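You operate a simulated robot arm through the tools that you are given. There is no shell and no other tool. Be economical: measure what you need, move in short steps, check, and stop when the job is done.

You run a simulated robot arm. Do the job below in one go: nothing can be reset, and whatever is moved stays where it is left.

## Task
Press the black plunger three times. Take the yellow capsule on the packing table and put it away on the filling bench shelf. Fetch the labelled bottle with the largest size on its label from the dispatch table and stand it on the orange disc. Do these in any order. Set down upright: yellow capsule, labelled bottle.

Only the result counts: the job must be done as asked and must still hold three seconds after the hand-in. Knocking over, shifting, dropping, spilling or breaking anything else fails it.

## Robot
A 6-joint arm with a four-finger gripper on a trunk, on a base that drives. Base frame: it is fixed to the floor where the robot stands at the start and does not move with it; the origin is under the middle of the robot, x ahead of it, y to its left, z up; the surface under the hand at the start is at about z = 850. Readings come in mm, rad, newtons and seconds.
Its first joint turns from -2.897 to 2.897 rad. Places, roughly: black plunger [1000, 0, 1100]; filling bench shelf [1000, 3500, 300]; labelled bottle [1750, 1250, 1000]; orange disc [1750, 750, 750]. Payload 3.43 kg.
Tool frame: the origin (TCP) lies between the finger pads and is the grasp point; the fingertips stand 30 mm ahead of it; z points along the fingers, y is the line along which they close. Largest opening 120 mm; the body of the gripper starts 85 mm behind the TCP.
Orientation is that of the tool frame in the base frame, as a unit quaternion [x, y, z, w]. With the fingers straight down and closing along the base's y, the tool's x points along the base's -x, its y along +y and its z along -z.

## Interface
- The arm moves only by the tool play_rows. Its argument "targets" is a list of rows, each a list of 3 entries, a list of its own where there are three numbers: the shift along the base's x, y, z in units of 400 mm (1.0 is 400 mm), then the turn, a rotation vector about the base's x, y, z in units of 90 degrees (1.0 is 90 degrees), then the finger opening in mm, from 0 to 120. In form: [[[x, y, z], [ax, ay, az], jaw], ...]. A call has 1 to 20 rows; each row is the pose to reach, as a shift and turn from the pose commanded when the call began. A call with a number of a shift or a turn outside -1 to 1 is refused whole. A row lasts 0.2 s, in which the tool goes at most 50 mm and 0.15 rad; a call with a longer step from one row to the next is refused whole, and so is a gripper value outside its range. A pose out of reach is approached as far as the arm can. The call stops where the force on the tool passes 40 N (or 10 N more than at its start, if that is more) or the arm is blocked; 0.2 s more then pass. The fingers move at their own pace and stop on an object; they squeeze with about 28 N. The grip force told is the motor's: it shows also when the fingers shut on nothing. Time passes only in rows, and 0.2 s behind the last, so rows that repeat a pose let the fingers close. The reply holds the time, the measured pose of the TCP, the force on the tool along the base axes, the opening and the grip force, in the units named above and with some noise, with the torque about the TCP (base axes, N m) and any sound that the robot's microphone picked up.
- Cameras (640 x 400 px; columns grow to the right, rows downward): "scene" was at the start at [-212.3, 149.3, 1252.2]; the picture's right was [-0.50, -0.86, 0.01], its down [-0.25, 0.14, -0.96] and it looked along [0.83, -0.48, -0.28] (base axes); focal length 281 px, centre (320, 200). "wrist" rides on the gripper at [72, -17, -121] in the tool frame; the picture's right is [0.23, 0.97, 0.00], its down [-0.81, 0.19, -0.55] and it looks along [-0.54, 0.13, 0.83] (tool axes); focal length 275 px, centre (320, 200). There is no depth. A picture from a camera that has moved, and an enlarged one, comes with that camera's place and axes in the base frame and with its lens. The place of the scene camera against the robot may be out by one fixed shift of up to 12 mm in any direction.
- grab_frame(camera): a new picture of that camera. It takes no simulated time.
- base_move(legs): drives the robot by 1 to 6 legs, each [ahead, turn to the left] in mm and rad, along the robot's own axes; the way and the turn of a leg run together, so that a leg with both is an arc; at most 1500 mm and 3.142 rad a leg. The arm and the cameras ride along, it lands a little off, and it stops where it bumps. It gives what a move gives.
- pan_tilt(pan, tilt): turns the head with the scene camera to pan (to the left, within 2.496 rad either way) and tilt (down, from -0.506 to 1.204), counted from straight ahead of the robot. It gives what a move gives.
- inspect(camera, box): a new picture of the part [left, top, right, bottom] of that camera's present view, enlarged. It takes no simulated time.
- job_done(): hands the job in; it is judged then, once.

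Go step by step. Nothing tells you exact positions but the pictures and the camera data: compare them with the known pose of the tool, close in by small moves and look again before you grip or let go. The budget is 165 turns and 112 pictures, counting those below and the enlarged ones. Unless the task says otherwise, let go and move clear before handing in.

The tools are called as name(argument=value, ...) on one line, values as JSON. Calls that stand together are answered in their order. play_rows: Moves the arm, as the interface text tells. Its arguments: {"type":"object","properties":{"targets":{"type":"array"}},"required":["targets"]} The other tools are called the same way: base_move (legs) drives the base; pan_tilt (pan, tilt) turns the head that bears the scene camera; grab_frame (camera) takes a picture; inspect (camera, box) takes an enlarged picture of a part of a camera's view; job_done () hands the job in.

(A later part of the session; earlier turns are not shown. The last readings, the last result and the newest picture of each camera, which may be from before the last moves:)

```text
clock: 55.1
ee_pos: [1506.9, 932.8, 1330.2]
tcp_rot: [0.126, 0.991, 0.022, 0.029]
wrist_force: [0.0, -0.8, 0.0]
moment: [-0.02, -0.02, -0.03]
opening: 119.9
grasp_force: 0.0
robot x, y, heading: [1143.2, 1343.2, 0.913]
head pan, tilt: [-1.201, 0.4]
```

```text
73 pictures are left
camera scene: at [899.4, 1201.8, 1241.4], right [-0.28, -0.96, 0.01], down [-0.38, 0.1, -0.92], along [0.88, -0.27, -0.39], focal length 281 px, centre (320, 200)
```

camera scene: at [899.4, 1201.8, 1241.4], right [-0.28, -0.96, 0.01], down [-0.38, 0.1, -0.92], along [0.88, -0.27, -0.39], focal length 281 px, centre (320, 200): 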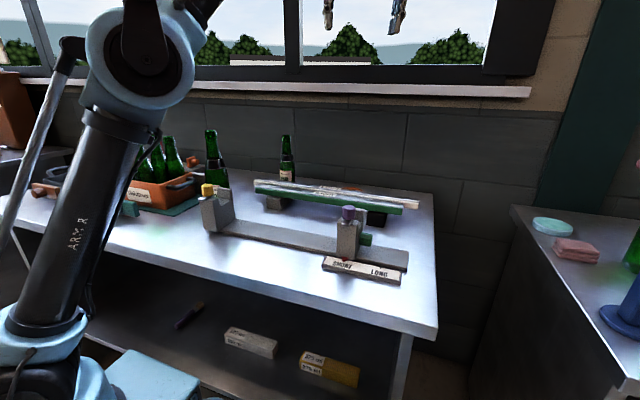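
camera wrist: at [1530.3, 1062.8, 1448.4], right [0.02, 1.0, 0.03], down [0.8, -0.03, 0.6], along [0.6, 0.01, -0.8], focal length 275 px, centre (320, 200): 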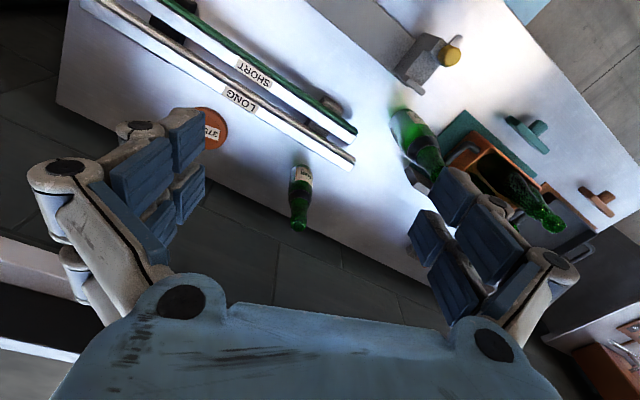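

I bring the open hand above the CHERRY bottle, straightening the slight tilt, then yaw so that the fingers close across the table.

play_rows(targets=[[[0.073, 0.092, -0.02], [-0.003, 0.005, 0], 120], [[0.146, 0.185, -0.05], [-0.006, 0.01, 0], 120], [[0.22, 0.277, -0.08], [-0.009, 0.015, 0], 120], [[0.293, 0.37, -0.11], [-0.012, 0.02, 0], 120], [[0.366, 0.4625, -0.14], [-0.015, 0.025, 0], 120], [[0.44, 0.555, -0.17], [-0.018, 0.03, 0], 120], [[0.513, 0.647, -0.2], [-0.021, 0.035, 0], 120], [[0.586, 0.74, -0.225], [-0.023, 0.04, 0], 120], [[0.66, 0.8325, -0.25], [-0.023, 0.04, 0], 120]])

play_rows(targets=[[[0, 0, 0], [0, 0, 0.09], 120], [[0, 0, 0], [0, 0, 0.18], 120], [[0, 0, 0], [0, 0, 0.27], 120], [[0, 0, 0], [0, 0, 0.36], 120], [[0, 0, 0], [0, 0, 0.45], 120], [[0, 0, 0], [0, 0, 0.54], 120], [[0, 0, 0], [0, 0, 0.63], 120], [[0, 0, 0], [0, 0, 0.72], 120], [[0, 0, 0], [0, 0, 0.733], 120]])

grab_frame(camera="wrist")

inspect(camera="scene", box=[80, 60, 320, 210])

```text
clock: 57.1
ee_pos: [1769.9, 1263.5, 1230.4]
tcp_rot: [0.126, 0.992, 0.0, 0.0]
wrist_force: [0.3, -0.3, -0.2]
moment: [0.05, -0.01, -0.02]
opening: 119.8
grasp_force: 0.1
robot x, y, heading: [1139.1, 1341.5, 0.907]
head pan, tilt: [-1.201, 0.4]
```

```text
clock: 59.1
ee_pos: [1771.7, 1263.4, 1228.6]
tcp_rot: [-0.436, 0.9, 0.0, 0.0]
wrist_force: [-0.3, 0.4, 1.2]
moment: [0.03, 0.0, 0.01]
opening: 119.9
grasp_force: 0.0
robot x, y, heading: [1138.0, 1341.6, 0.91]
head pan, tilt: [-1.201, 0.4]
```

```text
72 pictures are left
camera wrist: at [1739.5, 1197.5, 1351.1], right [-0.91, 0.42, 0.0], down [0.35, 0.76, 0.55], along [0.23, 0.5, -0.83], focal length 275 px, centre (320, 200)
```

wrist: 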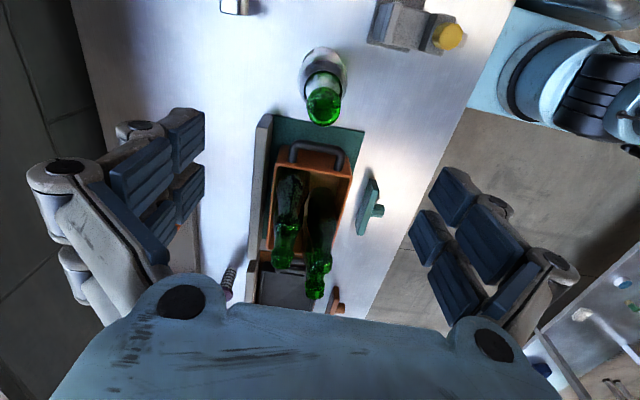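

```text
2.67 times, centred on (200, 135) of scene
camera zoom: at [899.3, 1202.0, 1241.4], right [-0.29, -0.96, 0.01], down [-0.38, 0.1, -0.92], along [0.88, -0.27, -0.39], focal length 750 px, centre (640, 373)
```

zoom: 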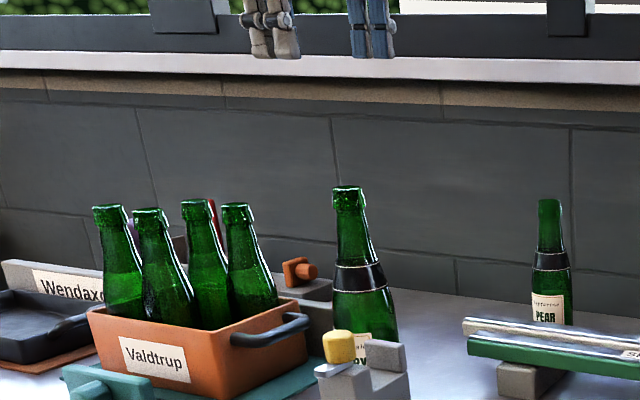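

The hand is well centred over the bottle (mouth near z≈1065). I descend to grip the neck at about z 1020.

play_rows(targets=[[[0, 0.005, -0.1], [0, 0, 0], 120], [[0, 0.005, -0.2], [0, 0, 0], 120], [[0, 0.005, -0.3], [0, 0, 0], 120], [[0, 0.005, -0.4], [0, 0, 0], 120], [[0, 0.005, -0.46], [0, 0, 0], 120], [[0, 0.005, -0.52], [0, 0, 0], 120], [[0, 0.005, -0.52], [0, 0, 0], 120]])

grab_frame(camera="wrist")

inspect(camera="scene", box=[80, 60, 320, 210])

```text
clock: 60.7
ee_pos: [1771.6, 1266.0, 1022.3]
tcp_rot: [-0.435, 0.901, 0.0, -0.001]
wrist_force: [0.4, 0.3, 0.6]
moment: [0.02, -0.02, 0.01]
opening: 120.0
grasp_force: 0.0
robot x, y, heading: [1140.1, 1339.0, 0.908]
head pan, tilt: [-1.201, 0.4]
```

```text
70 pictures are left
camera wrist: at [1740.0, 1199.5, 1143.0], right [-0.91, 0.42, 0.0], down [0.35, 0.75, 0.55], along [0.23, 0.5, -0.83], focal length 275 px, centre (320, 200)
```

wrist: 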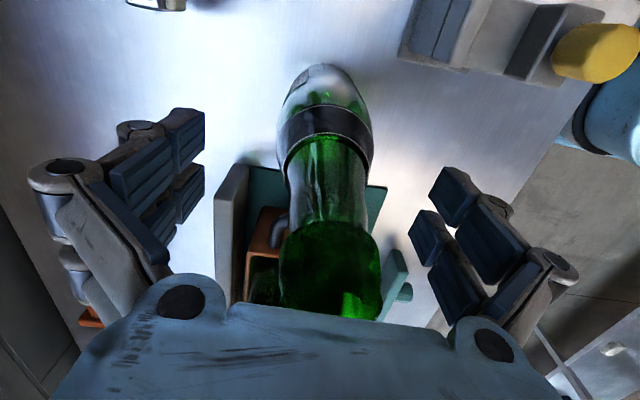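

```text
2.67 times, centred on (200, 135) of scene
camera zoom: at [899.4, 1201.9, 1241.4], right [-0.28, -0.96, 0.01], down [-0.38, 0.1, -0.92], along [0.88, -0.27, -0.39], focal length 750 px, centre (640, 373)
```

zoom: 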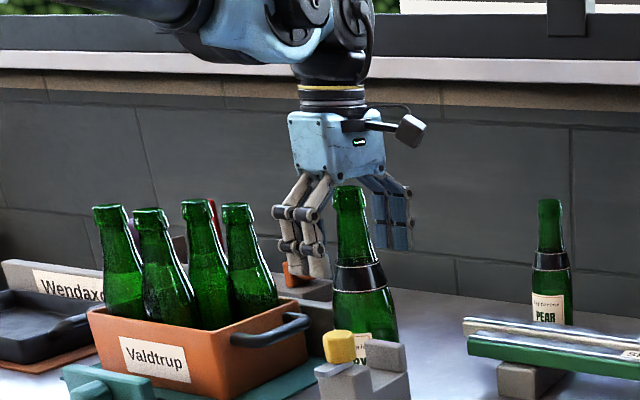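

Fingers straddle the neck well. I raise 8 mm, adjust slightly and close.

play_rows(targets=[[[-0.007, 0.003, 0.02], [0, 0, 0], 120], [[-0.007, 0.003, 0.02], [0, 0, 0], 60], [[-0.007, 0.003, 0.02], [0, 0, 0], 0], [[-0.007, 0.003, 0.02], [0, 0, 0], 0], [[-0.007, 0.003, 0.02], [0, 0, 0], 0]])

inspect(camera="scene", box=[80, 60, 320, 210])

```text
clock: 61.9
ee_pos: [1768.5, 1268.1, 1031.3]
tcp_rot: [-0.435, 0.9, 0.0, 0.0]
wrist_force: [4.6, -3.2, 20.9]
moment: [-0.31, -0.2, 0.01]
opening: 47.6
grasp_force: 27.4
robot x, y, heading: [1140.6, 1338.8, 0.915]
head pan, tilt: [-1.201, 0.4]
```

```text
2.67 times, centred on (200, 135) of scene
camera zoom: at [899.0, 1201.9, 1241.3], right [-0.28, -0.96, 0.01], down [-0.38, 0.1, -0.92], along [0.88, -0.27, -0.39], focal length 750 px, centre (640, 373)
```

zoom: 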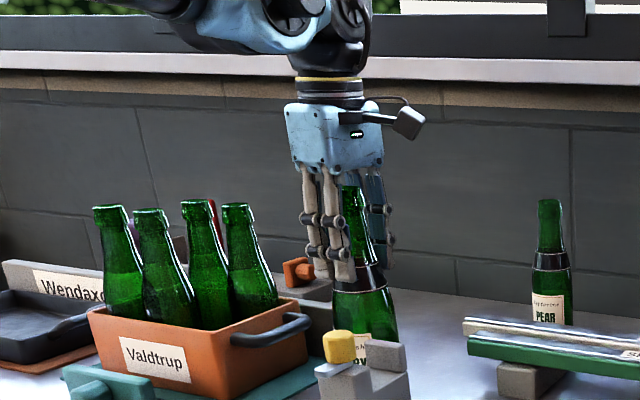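

The grip sits on the widening shoulder (47.6 mm) and wedges upward. I reopen, go 20 mm higher on the straighter neck and grip again.

play_rows(targets=[[[0, 0, 0], [0, 0, 0], 90], [[0, 0, 0], [0, 0, 0], 90], [[0, 0, 0.03], [0, 0, 0], 90], [[0, 0, 0.055], [0, 0, 0], 90], [[0, 0, 0.055], [0, 0, 0], 90], [[0, 0, 0.055], [0, 0, 0], 40], [[0, 0, 0.055], [0, 0, 0], 0], [[0, 0, 0.055], [0, 0, 0], 0], [[0, 0, 0.055], [0, 0, 0], 0]])

inspect(camera="scene", box=[160, 90, 280, 200])

```text
clock: 63.9
ee_pos: [1768.2, 1267.0, 1051.9]
tcp_rot: [-0.435, 0.901, 0.0, -0.001]
wrist_force: [1.9, -0.8, 6.3]
moment: [-0.07, -0.07, 0.03]
opening: 40.0
grasp_force: 28.0
robot x, y, heading: [1141.6, 1341.7, 0.909]
head pan, tilt: [-1.201, 0.4]
```

```text
3.64 times, centred on (220, 145) of scene
camera zoom: at [899.3, 1201.9, 1241.4], right [-0.28, -0.96, 0.01], down [-0.38, 0.1, -0.92], along [0.88, -0.27, -0.39], focal length 1023 px, centre (684, 400)
```

zoom: 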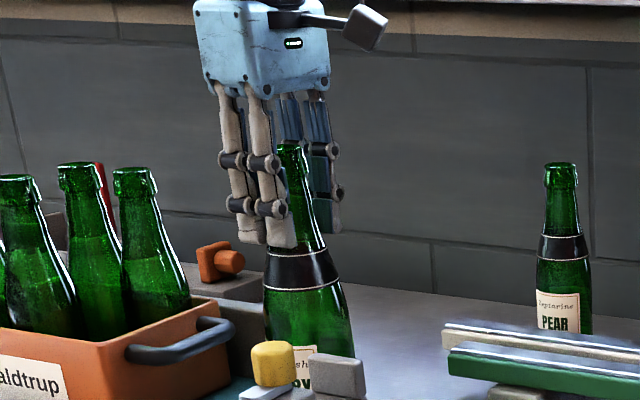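

A 40 mm grip with little wedging. I lift slowly and check.

play_rows(targets=[[[0, 0, 0.02], [0, 0, 0], 0], [[0, 0, 0.05], [0, 0, 0], 0], [[0, 0, 0.1], [0, 0, 0], 0], [[0, 0, 0.15], [0, 0, 0], 0], [[0, 0, 0.2], [0, 0, 0], 0], [[0, 0, 0.25], [0, 0, 0], 0], [[0, 0, 0.3], [0, 0, 0], 0], [[0, 0, 0.3], [0, 0, 0], 0]])

inspect(camera="scene", box=[120, 30, 360, 210])

grab_frame(camera="wrist")

```text
clock: 65.7
ee_pos: [1767.2, 1265.2, 1171.5]
tcp_rot: [-0.435, 0.901, 0.0, 0.0]
wrist_force: [0.7, -0.7, -3.5]
moment: [0.02, 0.01, 0.0]
opening: 40.1
grasp_force: 28.7
robot x, y, heading: [1137.7, 1338.3, 0.912]
head pan, tilt: [-1.201, 0.4]
```

```text
2.22 times, centred on (240, 120) of scene
camera zoom: at [899.4, 1202.0, 1241.5], right [-0.28, -0.96, 0.01], down [-0.38, 0.1, -0.92], along [0.88, -0.27, -0.39], focal length 625 px, centre (498, 378)
```

zoom: 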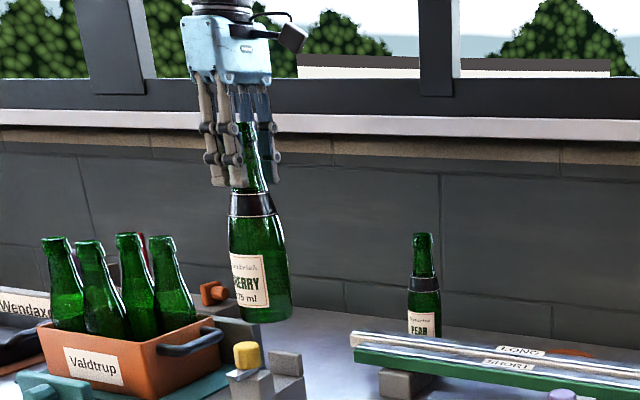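

```text
65 pictures are left
camera wrist: at [1734.6, 1198.9, 1292.4], right [-0.91, 0.42, 0.0], down [0.35, 0.75, 0.55], along [0.23, 0.5, -0.83], focal length 275 px, centre (320, 200)
```

wrist: 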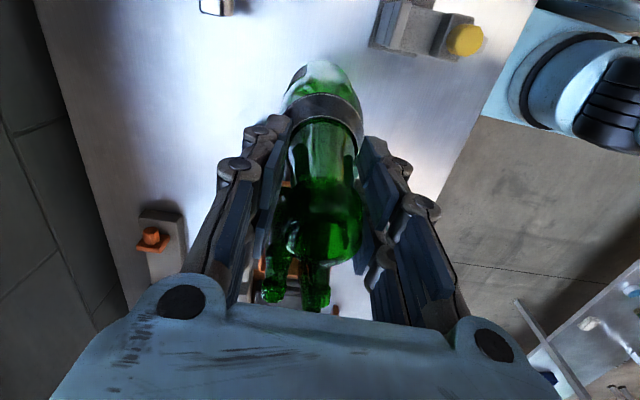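

The bottle is up and secure (bottom at about z 970, rails near 920). I swing it around the robot side of the PEAR bottle, yawing the wrist, and look again for the disc.

play_rows(targets=[[[-0.04, -0.08, 0.01], [0, 0, -0.075], 0], [[-0.08, -0.17, 0.02], [0, 0, -0.15], 0], [[-0.12, -0.26, 0.02], [0, 0, -0.225], 0], [[-0.15, -0.35, 0.02], [0, 0, -0.3], 0], [[-0.17, -0.45, 0.02], [0, 0, -0.375], 0], [[-0.17, -0.55, 0.02], [0, 0, -0.45], 0], [[-0.16, -0.65, 0.02], [0, 0, -0.525], 0], [[-0.13, -0.75, 0.02], [0, 0, -0.6], 0], [[-0.1, -0.83, 0.02], [0, 0, -0.675], 0], [[-0.1, -0.83, 0.02], [0, 0, -0.75], 0]])

grab_frame(camera="wrist")

grab_frame(camera="scene")

```text
clock: 67.9
ee_pos: [1728.6, 936.1, 1182.0]
tcp_rot: [0.14, 0.99, 0.0, 0.001]
wrist_force: [-0.5, 0.6, -4.6]
moment: [0.01, -0.03, -0.02]
opening: 40.2
grasp_force: 27.6
robot x, y, heading: [1143.4, 1337.6, 0.912]
head pan, tilt: [-1.201, 0.4]
```

```text
64 pictures are left
camera wrist: at [1654.7, 938.6, 1302.5], right [0.05, 1.0, 0.0], down [0.83, -0.04, 0.55], along [0.55, -0.03, -0.83], focal length 275 px, centre (320, 200)
```

wrist: 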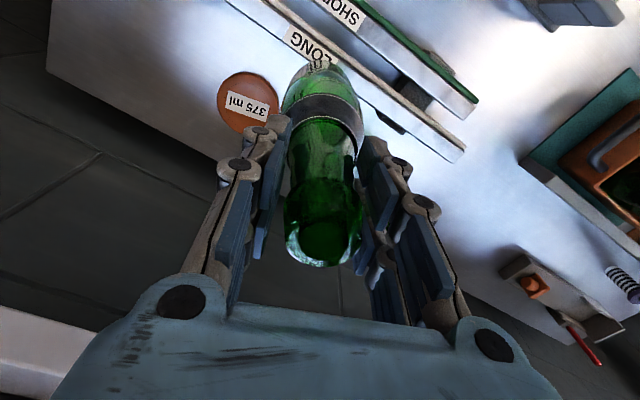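

```text
63 pictures are left
camera scene: at [899.4, 1201.8, 1241.4], right [-0.28, -0.96, 0.01], down [-0.38, 0.1, -0.92], along [0.88, -0.27, -0.39], focal length 281 px, centre (320, 200)
```

scene: 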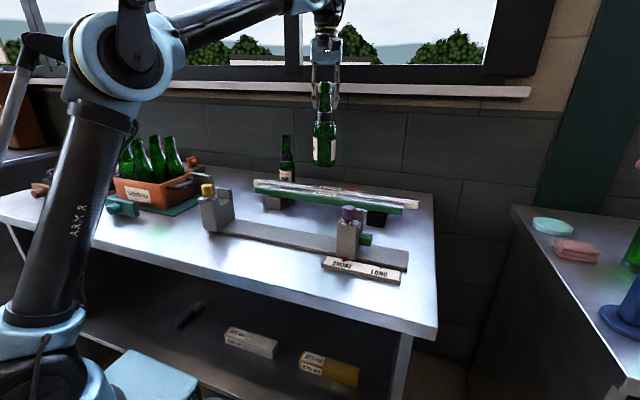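

The disc is at (1764, 822), radius about 51 mm. I move over it, still high, and check before lowering.

play_rows(targets=[[[0.03, -0.095, 0], [0, 0, -0.08], 0], [[0.06, -0.19, 0], [0, 0, -0.16], 0], [[0.0887, -0.2855, 0], [0, 0, -0.25], 0], [[0.0887, -0.2855, -0.08], [0, 0, -0.25], 0], [[0.0887, -0.2855, -0.16], [0, 0, -0.25], 0], [[0.0887, -0.2855, -0.22], [0, 0, -0.25], 0], [[0.0887, -0.2855, -0.22], [0, 0, -0.25], 0]])

grab_frame(camera="wrist")

inspect(camera="scene", box=[260, 60, 440, 210])

```text
clock: 69.5
ee_pos: [1763.2, 822.5, 1092.4]
tcp_rot: [0.329, 0.944, 0.0, 0.001]
wrist_force: [0.1, -0.4, -4.5]
moment: [0.01, -0.01, 0.0]
opening: 37.4
grasp_force: 27.9
out of reach, approached as far as the arm can: row 3, 4
robot x, y, heading: [1141.4, 1338.3, 0.916]
head pan, tilt: [-1.201, 0.4]
```

```text
62 pictures are left
camera wrist: at [1696.5, 853.3, 1213.3], right [0.42, 0.91, 0.0], down [0.75, -0.35, 0.55], along [0.5, -0.24, -0.83], focal length 275 px, centre (320, 200)
```

wrist: 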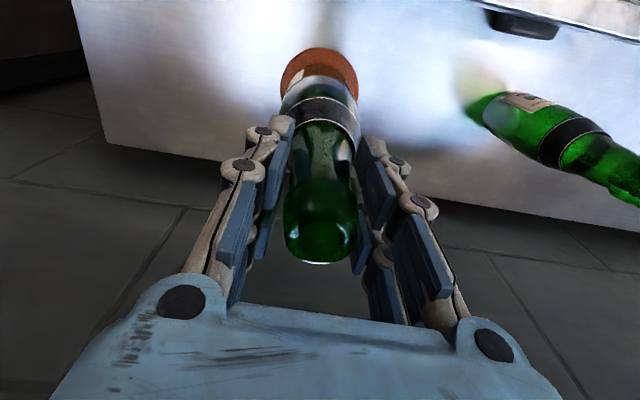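

```text
2.67 times, centred on (350, 135) of scene
camera zoom: at [899.4, 1201.7, 1241.4], right [-0.28, -0.96, 0.01], down [-0.38, 0.1, -0.92], along [0.88, -0.27, -0.39], focal length 750 px, centre (240, 373)
```

zoom: 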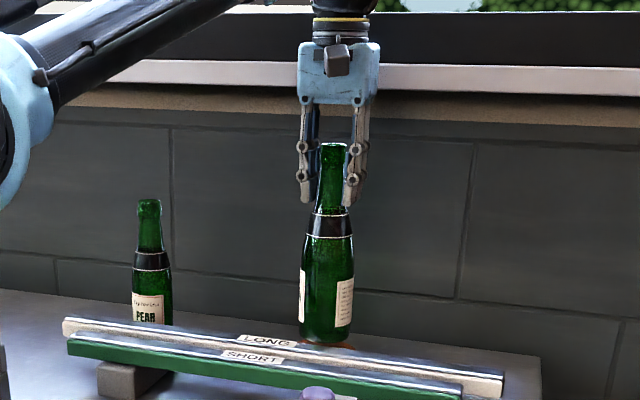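

Centred over the disc; the neck has slipped down a few mm in the grip. I lower gently in steps.

play_rows(targets=[[[0, 0, -0.02], [0, 0, 0], 0], [[0, 0, -0.035], [0, 0, 0], 0], [[0, 0, -0.045], [0, 0, 0], 0], [[0, 0, -0.045], [0, 0, 0], 0]])

inspect(camera="wrist", box=[240, 20, 400, 140])

```text
clock: 70.5
ee_pos: [1763.7, 821.8, 1075.1]
tcp_rot: [0.329, 0.944, 0.0, 0.0]
wrist_force: [0.5, 0.8, -4.7]
moment: [-0.02, 0.02, 0.0]
opening: 37.6
grasp_force: 28.2
robot x, y, heading: [1140.9, 1340.3, 0.913]
head pan, tilt: [-1.201, 0.4]
```

```text
3.33 times, centred on (320, 80) of wrist
camera zoom: at [1696.7, 852.2, 1195.3], right [0.42, 0.91, 0.0], down [0.75, -0.35, 0.55], along [0.5, -0.24, -0.83], focal length 918 px, centre (320, 600)
```

zoom: 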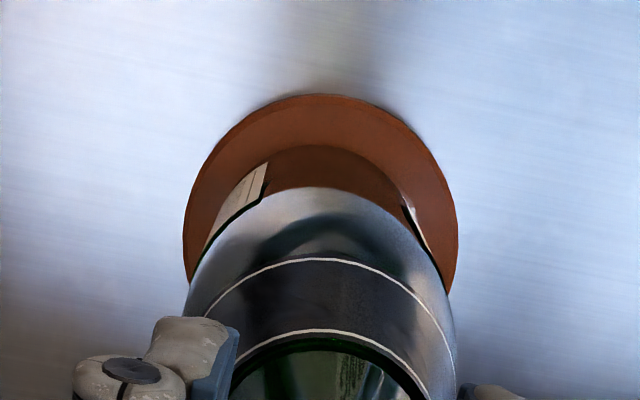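

Well centred on the disc. I lower further in small steps.

play_rows(targets=[[[0, 0, -0.01], [0, 0, 0], 0], [[0, 0, -0.02], [0, 0, 0], 0], [[0, 0, -0.025], [0, 0, 0], 0], [[0, 0, -0.025], [0, 0, 0], 0]])

play_rows(targets=[[[0, 0, -0.006], [0, 0, 0], 0], [[0, 0, -0.006], [0, 0, 0], 0]])

```text
clock: 71.5
ee_pos: [1761.2, 821.3, 1066.5]
tcp_rot: [0.33, 0.944, 0.0, 0.002]
wrist_force: [0.6, -3.4, 31.8]
moment: [0.0, 0.11, -0.01]
opening: 39.3
grasp_force: 28.1
robot x, y, heading: [1143.1, 1342.4, 0.909]
head pan, tilt: [-1.201, 0.4]
```

```text
clock: 72.1
ee_pos: [1763.3, 820.5, 1062.8]
tcp_rot: [0.33, 0.944, 0.0, 0.001]
wrist_force: [2.4, -2.2, 27.7]
moment: [-0.01, -0.04, -0.01]
opening: 40.2
grasp_force: 28.0
robot x, y, heading: [1141.7, 1339.8, 0.909]
head pan, tilt: [-1.201, 0.4]
```

The bottle stands on the disc. I relieve the pressure, open, and rise clear.

play_rows(targets=[[[0, 0, 0.008], [0, 0, 0], 0], [[0, 0, 0.008], [0, 0, 0], 50], [[0, 0, 0.008], [0, 0, 0], 70], [[0, 0, 0.008], [0, 0, 0], 90], [[0, 0, 0.008], [0, 0, 0], 90], [[0, 0, 0.05], [0, 0, 0], 90], [[0, 0, 0.12], [0, 0, 0], 90], [[0, 0, 0.22], [0, 0, 0], 90], [[-0.06, 0.05, 0.3], [0, 0, 0], 90], [[-0.14, 0.11, 0.35], [0, 0, 0], 90]])

inspect(camera="scene", box=[260, 60, 440, 210])

grab_frame(camera="wrist")

```text
clock: 74.3
ee_pos: [1706.4, 864.0, 1203.8]
tcp_rot: [0.33, 0.944, 0.0, 0.0]
wrist_force: [1.3, -0.6, -0.8]
moment: [0.02, 0.1, 0.0]
opening: 90.3
grasp_force: 0.0
out of reach, approached as far as the arm can: row 8, 9
robot x, y, heading: [1140.2, 1339.3, 0.909]
head pan, tilt: [-1.201, 0.4]
```

```text
2.67 times, centred on (350, 135) of scene
camera zoom: at [899.6, 1201.5, 1241.4], right [-0.28, -0.96, 0.01], down [-0.38, 0.1, -0.92], along [0.88, -0.27, -0.39], focal length 750 px, centre (240, 373)
```

zoom: 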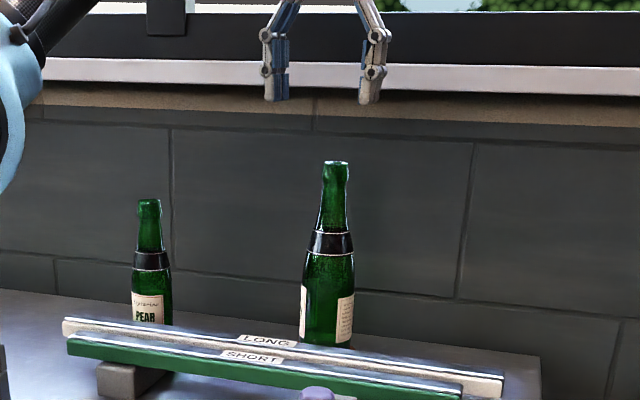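

```text
58 pictures are left
camera wrist: at [1639.3, 895.5, 1324.7], right [0.42, 0.91, 0.0], down [0.75, -0.35, 0.55], along [0.5, -0.24, -0.83], focal length 275 px, centre (320, 200)
```

wrist: 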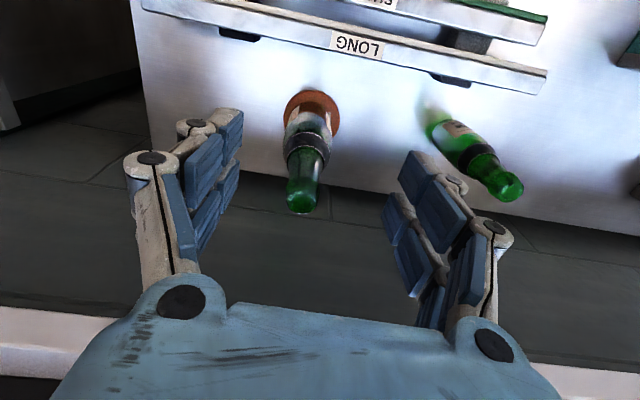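

The CHERRY bottle stands on the disc. Now for the yellow capsule: I check the other tables enlarged before returning to the first bench.

pan_tilt(pan=0.0, tilt=0.25)

inspect(camera="scene", box=[200, 60, 440, 210])

pan_tilt(pan=2.0, tilt=0.2)

inspect(camera="scene", box=[0, 120, 400, 270])

pan_tilt(pan=-2.0, tilt=0.35)

grab_frame(camera="scene")

```text
clock: 75.7
ee_pos: [1707.2, 864.9, 1203.8]
tcp_rot: [0.329, 0.944, -0.001, 0.0]
wrist_force: [0.3, -0.5, 0.4]
moment: [0.01, 0.02, 0.01]
opening: 90.1
grasp_force: 0.1
robot x, y, heading: [1141.2, 1340.2, 0.912]
head pan, tilt: [0.0, 0.25]
```

```text
2.67 times, centred on (320, 135) of scene
camera zoom: at [867.9, 1302.2, 1254.6], right [0.79, -0.61, 0.0], down [-0.16, -0.21, -0.97], along [0.59, 0.76, -0.26], focal length 750 px, centre (320, 373)
```

zoom: 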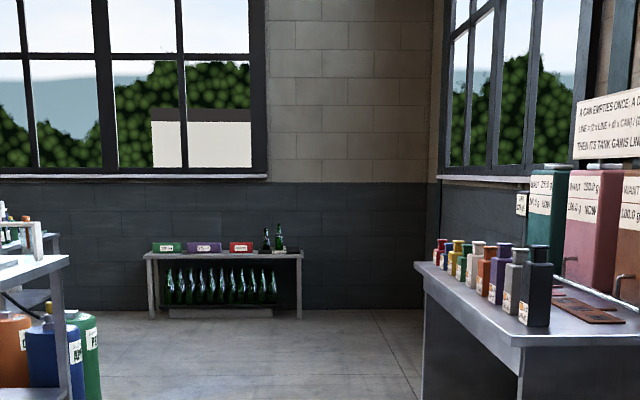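

```text
clock: 77.6
ee_pos: [1707.9, 865.9, 1204.1]
tcp_rot: [0.33, 0.944, 0.0, 0.001]
wrist_force: [-0.2, 0.6, -0.2]
moment: [0.01, 0.02, 0.0]
opening: 90.1
grasp_force: 0.1
robot x, y, heading: [1142.1, 1341.7, 0.906]
head pan, tilt: [2.0, 0.201]
```

```text
1.60 times, centred on (200, 195) of scene
camera zoom: at [719.9, 1249.7, 1260.9], right [0.23, 0.97, -0.01], down [0.19, -0.06, -0.98], along [-0.96, 0.22, -0.19], focal length 450 px, centre (512, 208)
```

zoom: 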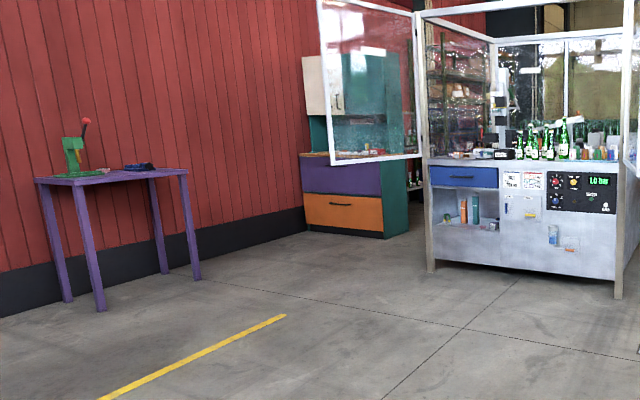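

```text
clock: 80.9
ee_pos: [1706.9, 865.4, 1204.2]
tcp_rot: [0.329, 0.944, 0.0, 0.001]
wrist_force: [0.0, 0.1, 0.3]
moment: [-0.01, 0.0, 0.03]
opening: 89.7
grasp_force: 0.0
robot x, y, heading: [1141.4, 1340.7, 0.906]
head pan, tilt: [-2.0, 0.351]
```

```text
55 pictures are left
camera scene: at [853.8, 1145.8, 1246.9], right [-0.89, -0.46, 0.01], down [-0.17, 0.29, -0.94], along [0.43, -0.84, -0.34], focal length 281 px, centre (320, 200)
```

scene: 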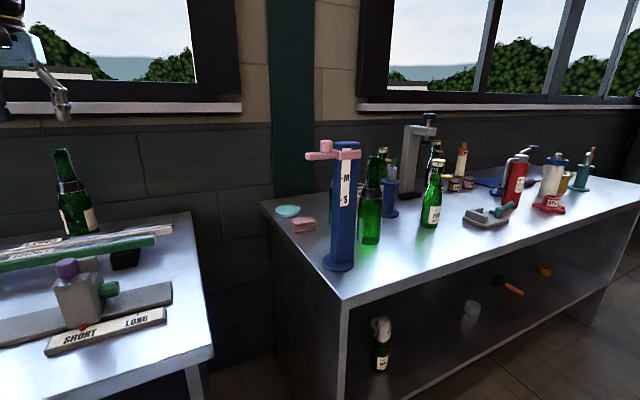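

Nothing else fits but the yellow cylinder on the first bench. I draw the hand in and up, then reverse along the bench to it.

play_rows(targets=[[[-0.08, 0.06, 0.06], [0, 0, 0], 90], [[-0.16, 0.12, 0.12], [0, 0, 0], 90], [[-0.24, 0.18, 0.18], [0, 0, 0], 90], [[-0.32, 0.24, 0.24], [0, 0, 0], 90], [[-0.4, 0.3, 0.3], [0, 0, 0], 90], [[-0.43, 0.34, 0.34], [0, 0, 0], 90]])

base_move(legs=[[-900, 0]])

pan_tilt(pan=-2.0, tilt=0.35)

grab_frame(camera="scene")

```text
clock: 82.3
ee_pos: [1534.9, 1000.5, 1339.8]
tcp_rot: [0.329, 0.944, 0.0, 0.0]
wrist_force: [1.0, -0.9, 0.4]
moment: [0.03, 0.04, 0.0]
opening: 89.8
grasp_force: 0.1
robot x, y, heading: [1138.5, 1343.8, 0.909]
head pan, tilt: [-2.0, 0.351]
```

```text
clock: 87.0
ee_pos: [985.5, 295.9, 1340.5]
tcp_rot: [0.333, 0.943, 0.0, 0.0]
wrist_force: [-0.2, -0.9, 0.1]
moment: [-0.01, 0.0, 0.0]
opening: 90.2
grasp_force: 0.1
robot x, y, heading: [592.4, 638.2, 0.9]
head pan, tilt: [-2.0, 0.351]
```

```text
clock: 87.7
ee_pos: [977.0, 285.4, 1338.9]
tcp_rot: [0.333, 0.943, 0.005, 0.002]
wrist_force: [-0.5, 1.3, 0.1]
moment: [-0.07, -0.01, -0.01]
opening: 90.2
grasp_force: 0.1
robot x, y, heading: [594.6, 643.0, 0.907]
head pan, tilt: [-2.0, 0.351]
```

```text
54 pictures are left
camera scene: at [305.6, 446.3, 1246.9], right [-0.89, -0.46, 0.01], down [-0.17, 0.3, -0.94], along [0.43, -0.84, -0.34], focal length 281 px, centre (320, 200)
```

scene: 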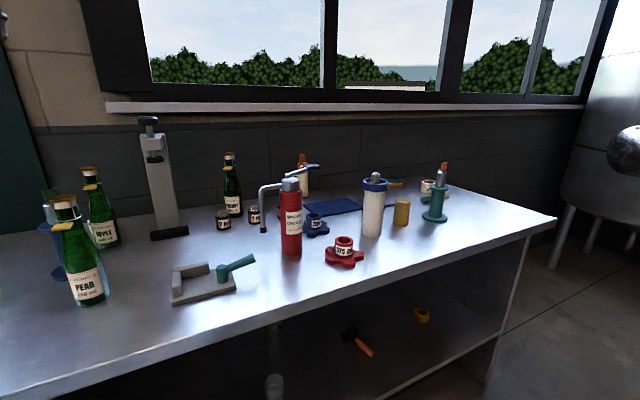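

inspect(camera="scene", box=[330, 140, 490, 250])

pan_tilt(pan=-2.45, tilt=0.2)

grab_frame(camera="scene")

```text
3.64 times, centred on (410, 195) of scene
camera zoom: at [305.6, 446.3, 1246.9], right [-0.89, -0.46, 0.01], down [-0.17, 0.3, -0.94], along [0.43, -0.84, -0.34], focal length 1023 px, centre (-7, 218)
```

zoom: 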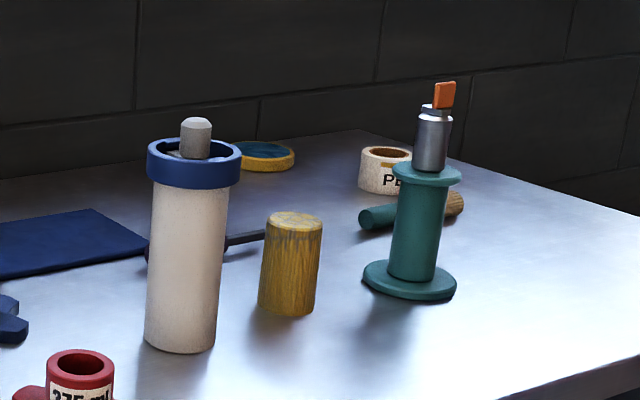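

```text
clock: 88.5
ee_pos: [974.7, 283.6, 1338.8]
tcp_rot: [0.332, 0.943, 0.005, 0.002]
wrist_force: [-0.1, -0.7, 0.0]
moment: [0.02, -0.05, 0.02]
opening: 90.0
grasp_force: 0.1
robot x, y, heading: [595.9, 638.5, 0.906]
head pan, tilt: [-2.45, 0.201]
```

```text
52 pictures are left
camera scene: at [265.5, 435.8, 1261.3], right [-1.0, -0.03, 0.01], down [-0.01, 0.19, -0.98], along [0.02, -0.98, -0.19], focal length 281 px, centre (320, 200)
```

scene: 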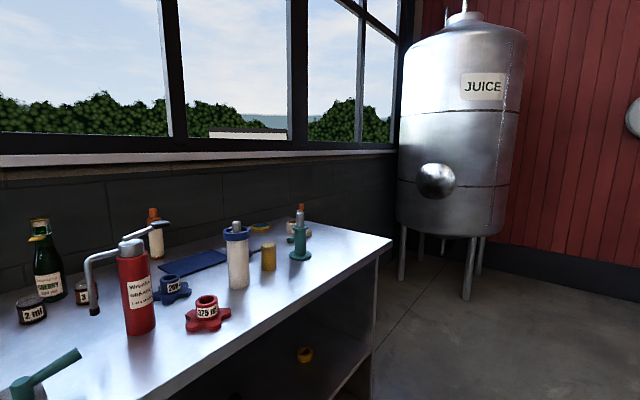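

This bench's ribbed yellow cylinder at about (451, -420) is the yellow capsule. I reverse until it lies abreast of the robot.

base_move(legs=[[-920, 0]])

pan_tilt(pan=-1.5, tilt=0.5)

grab_frame(camera="scene")

grab_frame(camera="wrist")

```text
clock: 93.6
ee_pos: [398.5, -458.9, 1338.6]
tcp_rot: [0.328, 0.945, 0.006, 0.003]
wrist_force: [-0.3, -0.1, -1.0]
moment: [0.01, 0.05, -0.03]
opening: 90.0
grasp_force: 0.0
robot x, y, heading: [12.6, -110.4, 0.912]
head pan, tilt: [-2.45, 0.201]
```

```text
clock: 94.8
ee_pos: [388.2, -472.1, 1338.0]
tcp_rot: [0.328, 0.945, 0.012, 0.005]
wrist_force: [0.1, 0.2, -0.5]
moment: [-0.01, 0.02, 0.02]
opening: 89.9
grasp_force: 0.0
robot x, y, heading: [9.3, -107.9, 0.914]
head pan, tilt: [-1.499, 0.499]
```

```text
51 pictures are left
camera scene: at [-241.5, -272.4, 1232.6], right [-0.55, -0.83, 0.01], down [-0.41, 0.26, -0.88], along [0.73, -0.49, -0.48], focal length 281 px, centre (320, 200)
```

scene: 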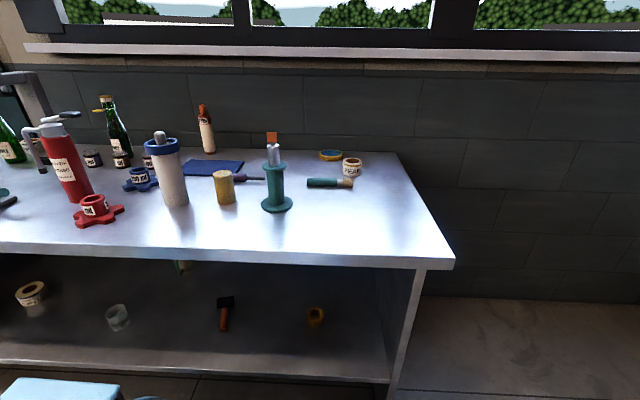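

```text
50 pictures are left
camera wrist: at [318.6, -443.6, 1458.2], right [0.42, 0.91, 0.02], down [0.75, -0.36, 0.56], along [0.51, -0.22, -0.83], focal length 275 px, centre (320, 200)
```

wrist: 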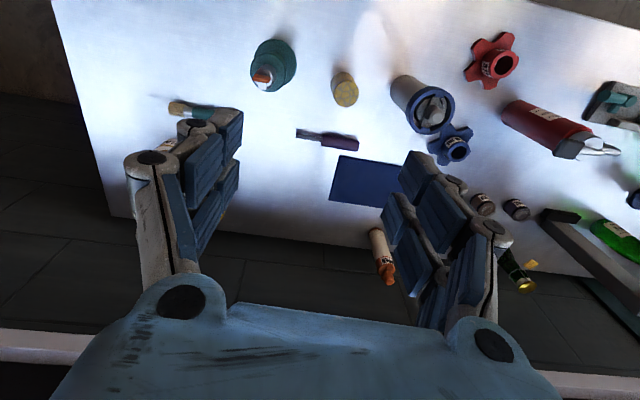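

The capsule is at about (450, -437), top near z 945. The shelf is under a bench, so I will grip the capsule with the tool pitched 45°. First I go above it and tilt.

play_rows(targets=[[[0.026, 0.021, -0.09], [-0.003, 0.003, 0], 90], [[0.05, 0.042, -0.19], [-0.006, 0.006, 0], 90], [[0.078, 0.063, -0.28], [-0.009, 0.009, 0], 90], [[0.104, 0.084, -0.38], [-0.012, 0.011, 0], 90], [[0.13, 0.105, -0.47], [-0.0124, 0.011, 0], 90]])

play_rows(targets=[[[0, 0, 0], [-0.052, -0.066, 0], 90], [[0, 0, 0], [-0.104, -0.131, 0], 90], [[0, 0, 0], [-0.155, -0.197, 0], 90], [[0, 0, 0], [-0.207, -0.262, 0], 90], [[0, 0, 0], [-0.258, -0.328, 0], 90], [[0, 0, 0], [-0.31, -0.393, 0], 90], [[0, 0, 0], [-0.31, -0.393, 0], 90]])

grab_frame(camera="wrist")

grab_frame(camera="scene")

```text
clock: 96.0
ee_pos: [439.3, -430.2, 1148.8]
tcp_rot: [0.328, 0.945, -0.001, 0.0]
wrist_force: [-0.1, 0.2, 0.5]
moment: [-0.03, -0.02, 0.02]
opening: 89.9
grasp_force: 0.0
robot x, y, heading: [16.9, -107.2, 0.918]
head pan, tilt: [-1.499, 0.499]
```

```text
clock: 97.6
ee_pos: [440.8, -430.8, 1151.1]
tcp_rot: [0.303, 0.872, -0.127, 0.362]
wrist_force: [-0.8, -0.4, 0.1]
moment: [0.0, 0.0, 0.01]
opening: 89.9
grasp_force: 0.0
robot x, y, heading: [12.3, -110.9, 0.912]
head pan, tilt: [-1.499, 0.499]
```

```text
49 pictures are left
camera wrist: at [321.8, -359.9, 1185.2], right [0.48, 0.86, -0.16], down [0.26, 0.04, 0.96], along [0.84, -0.5, -0.21], focal length 275 px, centre (320, 200)
```

wrist: 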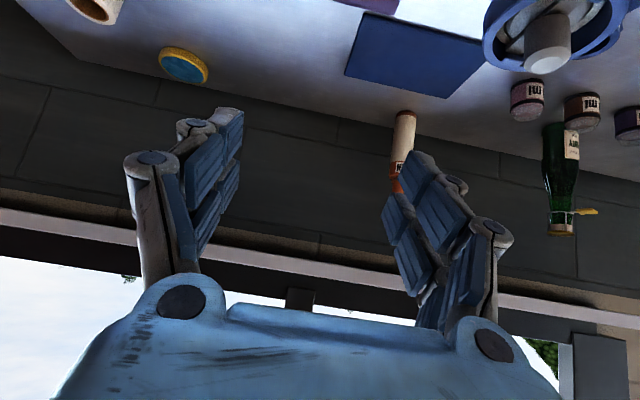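

```text
48 pictures are left
camera scene: at [-241.5, -272.3, 1232.6], right [-0.55, -0.83, 0.01], down [-0.41, 0.26, -0.88], along [0.73, -0.49, -0.48], focal length 281 px, centre (320, 200)
```

scene: 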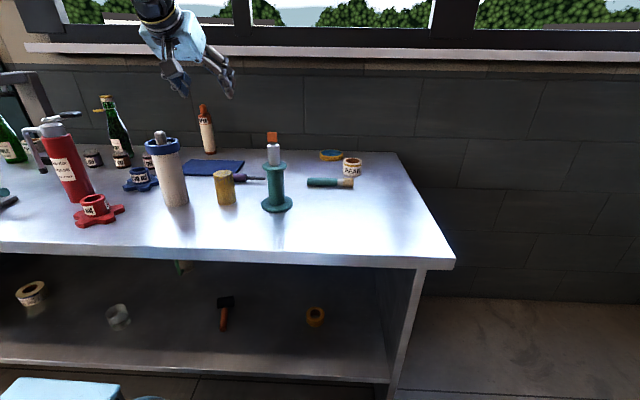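

The tilt works. I move to a standoff behind and above the capsule on the tool axis and look.

play_rows(targets=[[[-0.04, 0.032, -0.1], [0, 0, 0], 90], [[-0.08, 0.064, -0.2], [0, 0, 0], 90], [[-0.12, 0.096, -0.3], [0, 0, 0], 90], [[-0.158, 0.128, -0.395], [0, 0, 0], 90], [[-0.158, 0.128, -0.395], [0, 0, 0], 90]])

grab_frame(camera="wrist")

inspect(camera="scene", box=[120, 80, 340, 240])

```text
clock: 98.8
ee_pos: [377.5, -379.7, 990.8]
tcp_rot: [0.302, 0.873, -0.126, 0.361]
wrist_force: [0.1, 0.5, 0.4]
moment: [0.01, -0.01, 0.01]
opening: 90.0
grasp_force: 0.2
robot x, y, heading: [12.6, -110.4, 0.916]
head pan, tilt: [-1.499, 0.499]
```

```text
47 pictures are left
camera wrist: at [259.2, -309.4, 1025.8], right [0.48, 0.86, -0.16], down [0.26, 0.04, 0.96], along [0.84, -0.5, -0.21], focal length 275 px, centre (320, 200)
```

wrist: 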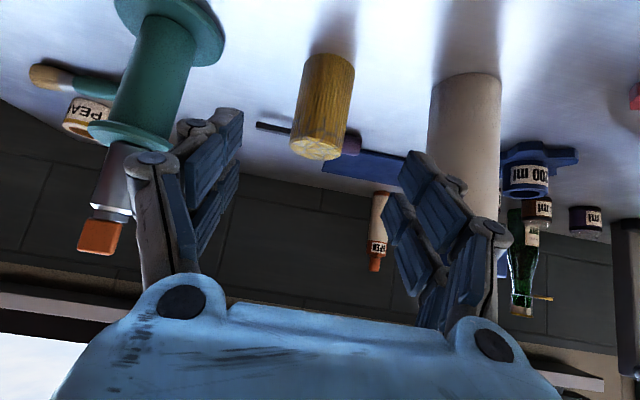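

```text
2.50 times, centred on (230, 160) of scene
camera zoom: at [-241.5, -272.3, 1232.6], right [-0.55, -0.83, 0.01], down [-0.41, 0.26, -0.88], along [0.73, -0.49, -0.48], focal length 703 px, centre (545, 300)
```

zoom: 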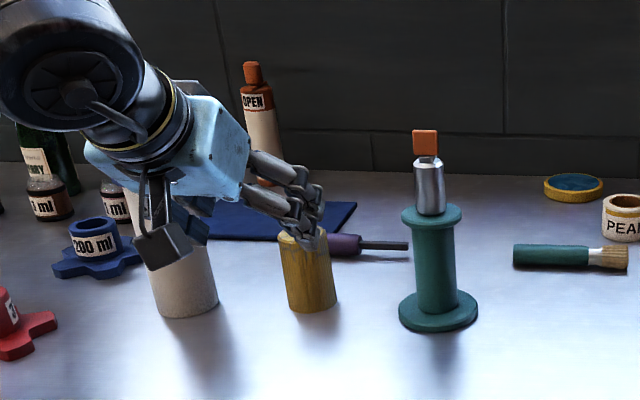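

Aligned: the capsule sits on the tool axis. I advance 130 mm along the axis and look.

play_rows(targets=[[[0.047, -0.035, -0.058], [0, 0, 0], 90], [[0.093, -0.069, -0.115], [0, 0, 0], 90], [[0.14, -0.103, -0.173], [0, 0, 0], 90], [[0.162, -0.12, -0.2], [0, 0, 0], 90], [[0.185, -0.137, -0.23], [0, 0, 0], 90], [[0.185, -0.137, -0.23], [0, 0, 0], 90]])

grab_frame(camera="wrist")

inspect(camera="scene", box=[120, 80, 340, 240])

```text
clock: 100.2
ee_pos: [451.1, -434.8, 899.8]
tcp_rot: [0.303, 0.873, -0.127, 0.361]
wrist_force: [-1.0, 0.2, -0.5]
moment: [-0.01, 0.0, -0.02]
opening: 89.9
grasp_force: 0.0
robot x, y, heading: [16.0, -111.1, 0.913]
head pan, tilt: [-1.499, 0.499]
```

```text
45 pictures are left
camera wrist: at [333.0, -363.3, 934.7], right [0.48, 0.86, -0.17], down [0.26, 0.04, 0.96], along [0.84, -0.5, -0.21], focal length 275 px, centre (320, 200)
```

wrist: 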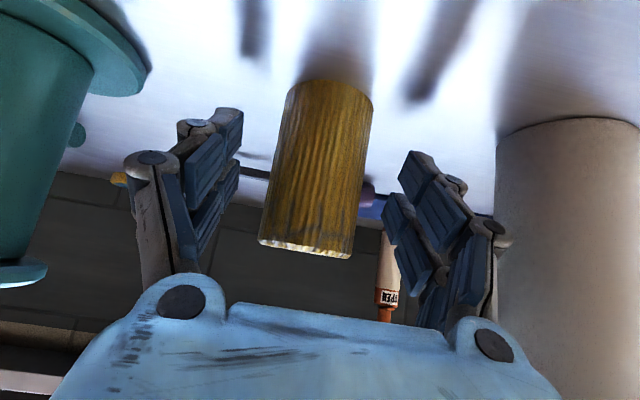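

```text
2.50 times, centred on (230, 160) of scene
camera zoom: at [-241.5, -272.3, 1232.6], right [-0.55, -0.83, 0.01], down [-0.41, 0.26, -0.88], along [0.73, -0.49, -0.48], focal length 703 px, centre (545, 300)
```

zoom: 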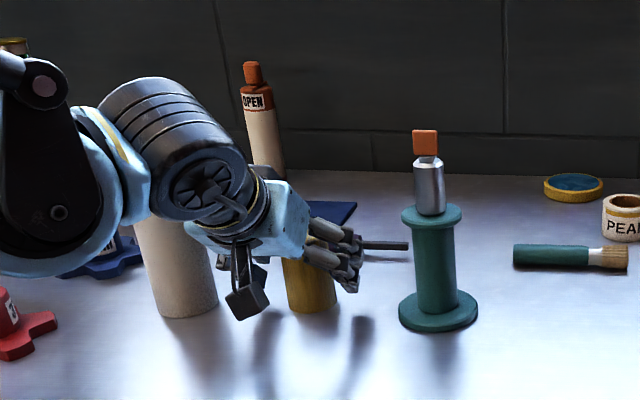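

The capsule is between the fingers, slightly ahead of the TCP. I move 10 mm outward and close.

play_rows(targets=[[[0.02, -0.0155, 0], [0, 0, 0], 90], [[0.02, -0.0155, 0], [0, 0, 0], 60], [[0.02, -0.0155, 0], [0, 0, 0], 30], [[0.02, -0.0155, 0], [0, 0, 0], 20], [[0.02, -0.0155, 0], [0, 0, 0], 20], [[0.02, -0.0155, 0], [0, 0, 0], 20]])

grab_frame(camera="wrist")

```text
clock: 101.6
ee_pos: [457.8, -440.4, 899.1]
tcp_rot: [0.303, 0.873, -0.128, 0.361]
wrist_force: [-0.1, 0.7, 0.5]
moment: [-0.02, -0.01, 0.03]
opening: 48.5
grasp_force: 28.0
robot x, y, heading: [15.1, -112.1, 0.913]
head pan, tilt: [-1.499, 0.499]
```

```text
43 pictures are left
camera wrist: at [340.7, -370.1, 934.8], right [0.48, 0.86, -0.16], down [0.26, 0.04, 0.96], along [0.84, -0.5, -0.21], focal length 275 px, centre (320, 200)
```

wrist: 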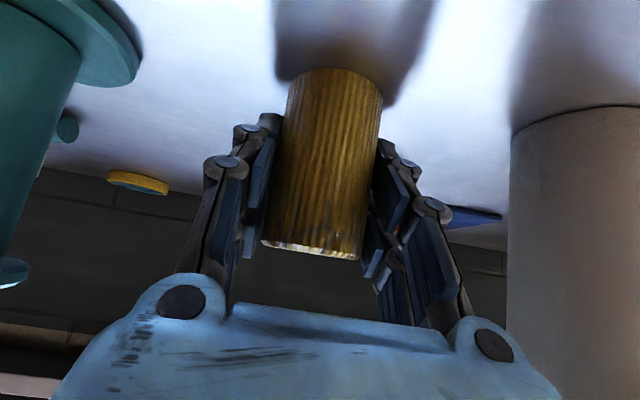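

Gripped (48.5 mm). I lift straight up and check.

play_rows(targets=[[[0, 0, 0.04], [0, 0, 0], 20], [[0, 0, 0.12], [0, 0, 0], 20], [[0, 0, 0.22], [0, 0, 0], 20], [[0, 0, 0.32], [0, 0, 0], 20], [[0, 0, 0.42], [0, 0, 0], 20], [[0, 0, 0.52], [0, 0, 0], 20], [[0, 0, 0.62], [0, 0, 0], 20], [[0, 0, 0.72], [0, 0, 0], 20], [[0, 0, 0.72], [0, 0, 0], 20]])

grab_frame(camera="scene")

```text
clock: 103.6
ee_pos: [459.5, -440.0, 1189.2]
tcp_rot: [0.303, 0.872, -0.128, 0.362]
wrist_force: [-0.6, -0.3, 0.5]
moment: [0.0, 0.0, -0.01]
opening: 48.6
grasp_force: 27.9
robot x, y, heading: [17.2, -112.6, 0.914]
head pan, tilt: [-1.499, 0.499]
```

```text
42 pictures are left
camera scene: at [-241.5, -272.3, 1232.6], right [-0.55, -0.83, 0.01], down [-0.41, 0.26, -0.88], along [0.73, -0.49, -0.48], focal length 281 px, centre (320, 200)
```

scene: 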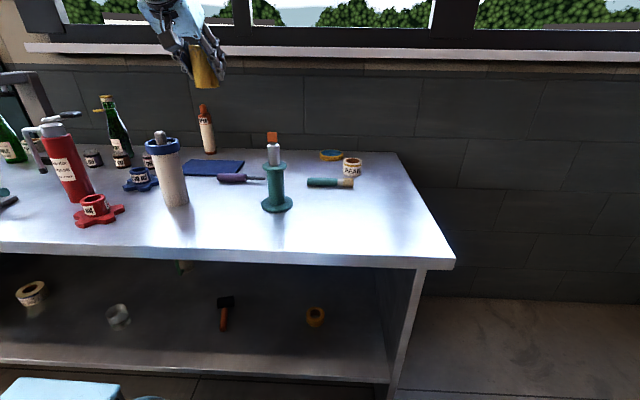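

The capsule is secure. Now I drive across the aisle toward the filling bench, keeping clear of its front edge, and look.

base_move(legs=[[300, 0.25], [1300, 0], [1100, 0]])

pan_tilt(pan=1.0, tilt=0.4)

grab_frame(camera="scene")

```text
clock: 117.2
ee_pos: [1620.2, 2171.1, 1188.0]
tcp_rot: [0.179, 0.906, -0.076, 0.376]
wrist_force: [0.3, 0.0, 0.3]
moment: [-0.01, 0.02, 0.02]
opening: 48.5
grasp_force: 28.1
robot x, y, heading: [1104.8, 2368.4, 1.195]
head pan, tilt: [-1.499, 0.499]
```

```text
clock: 119.5
ee_pos: [1614.7, 2158.2, 1189.0]
tcp_rot: [0.182, 0.905, -0.071, 0.377]
wrist_force: [-0.2, 0.5, -0.5]
moment: [0.02, 0.05, -0.02]
opening: 48.4
grasp_force: 28.1
robot x, y, heading: [1102.3, 2368.9, 1.192]
head pan, tilt: [1.0, 0.4]
```

```text
41 pictures are left
camera scene: at [761.0, 2243.6, 1241.2], right [0.81, 0.58, -0.01], down [0.22, -0.33, -0.92], along [-0.54, 0.74, -0.4], focal length 281 px, centre (320, 200)
```

scene: 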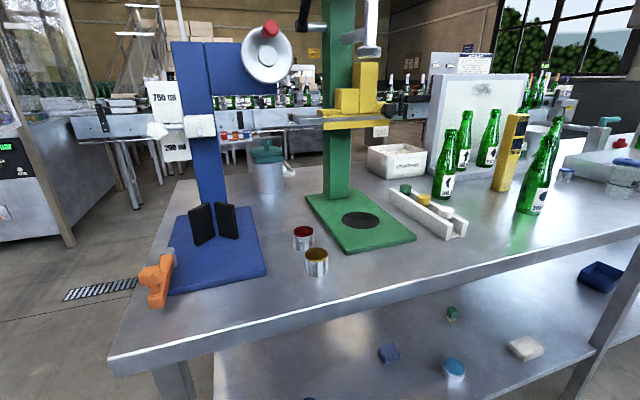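

The filling bench front edge lies along n = −1110 (n = 0.795x − 0.607y), and the shelf has free room near along ≈ 2600. I back off, turn so that the arm's side faces the bench, and reverse alongside it.

base_move(legs=[[-315, 0], [0, 2.867], [-330, 0]])

pan_tilt(pan=-1.5, tilt=0.7)

grab_frame(camera="scene")

```text
clock: 131.1
ee_pos: [767.2, 2689.0, 1188.7]
tcp_rot: [0.868, -0.317, -0.362, -0.127]
wrist_force: [-0.2, -0.1, 0.3]
moment: [-0.01, -0.02, 0.01]
opening: 48.7
grasp_force: 28.0
robot x, y, heading: [1195.4, 2336.9, -2.25]
head pan, tilt: [1.0, 0.4]
```

```text
clock: 133.3
ee_pos: [776.0, 2699.8, 1187.5]
tcp_rot: [0.867, -0.319, -0.364, -0.122]
wrist_force: [-0.3, 0.0, -0.1]
moment: [-0.03, 0.01, 0.01]
opening: 48.5
grasp_force: 28.2
robot x, y, heading: [1195.5, 2340.0, -2.248]
head pan, tilt: [-1.499, 0.7]
```

```text
40 pictures are left
camera scene: at [1457.2, 2498.7, 1214.9], right [0.57, 0.82, 0.01], down [0.54, -0.36, -0.76], along [-0.62, 0.44, -0.64], focal length 281 px, centre (320, 200)
```

scene: 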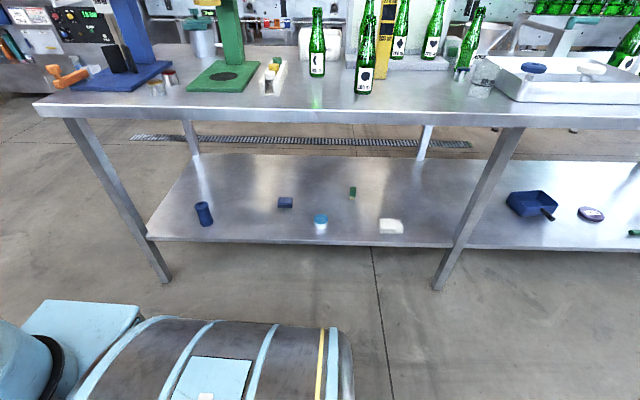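

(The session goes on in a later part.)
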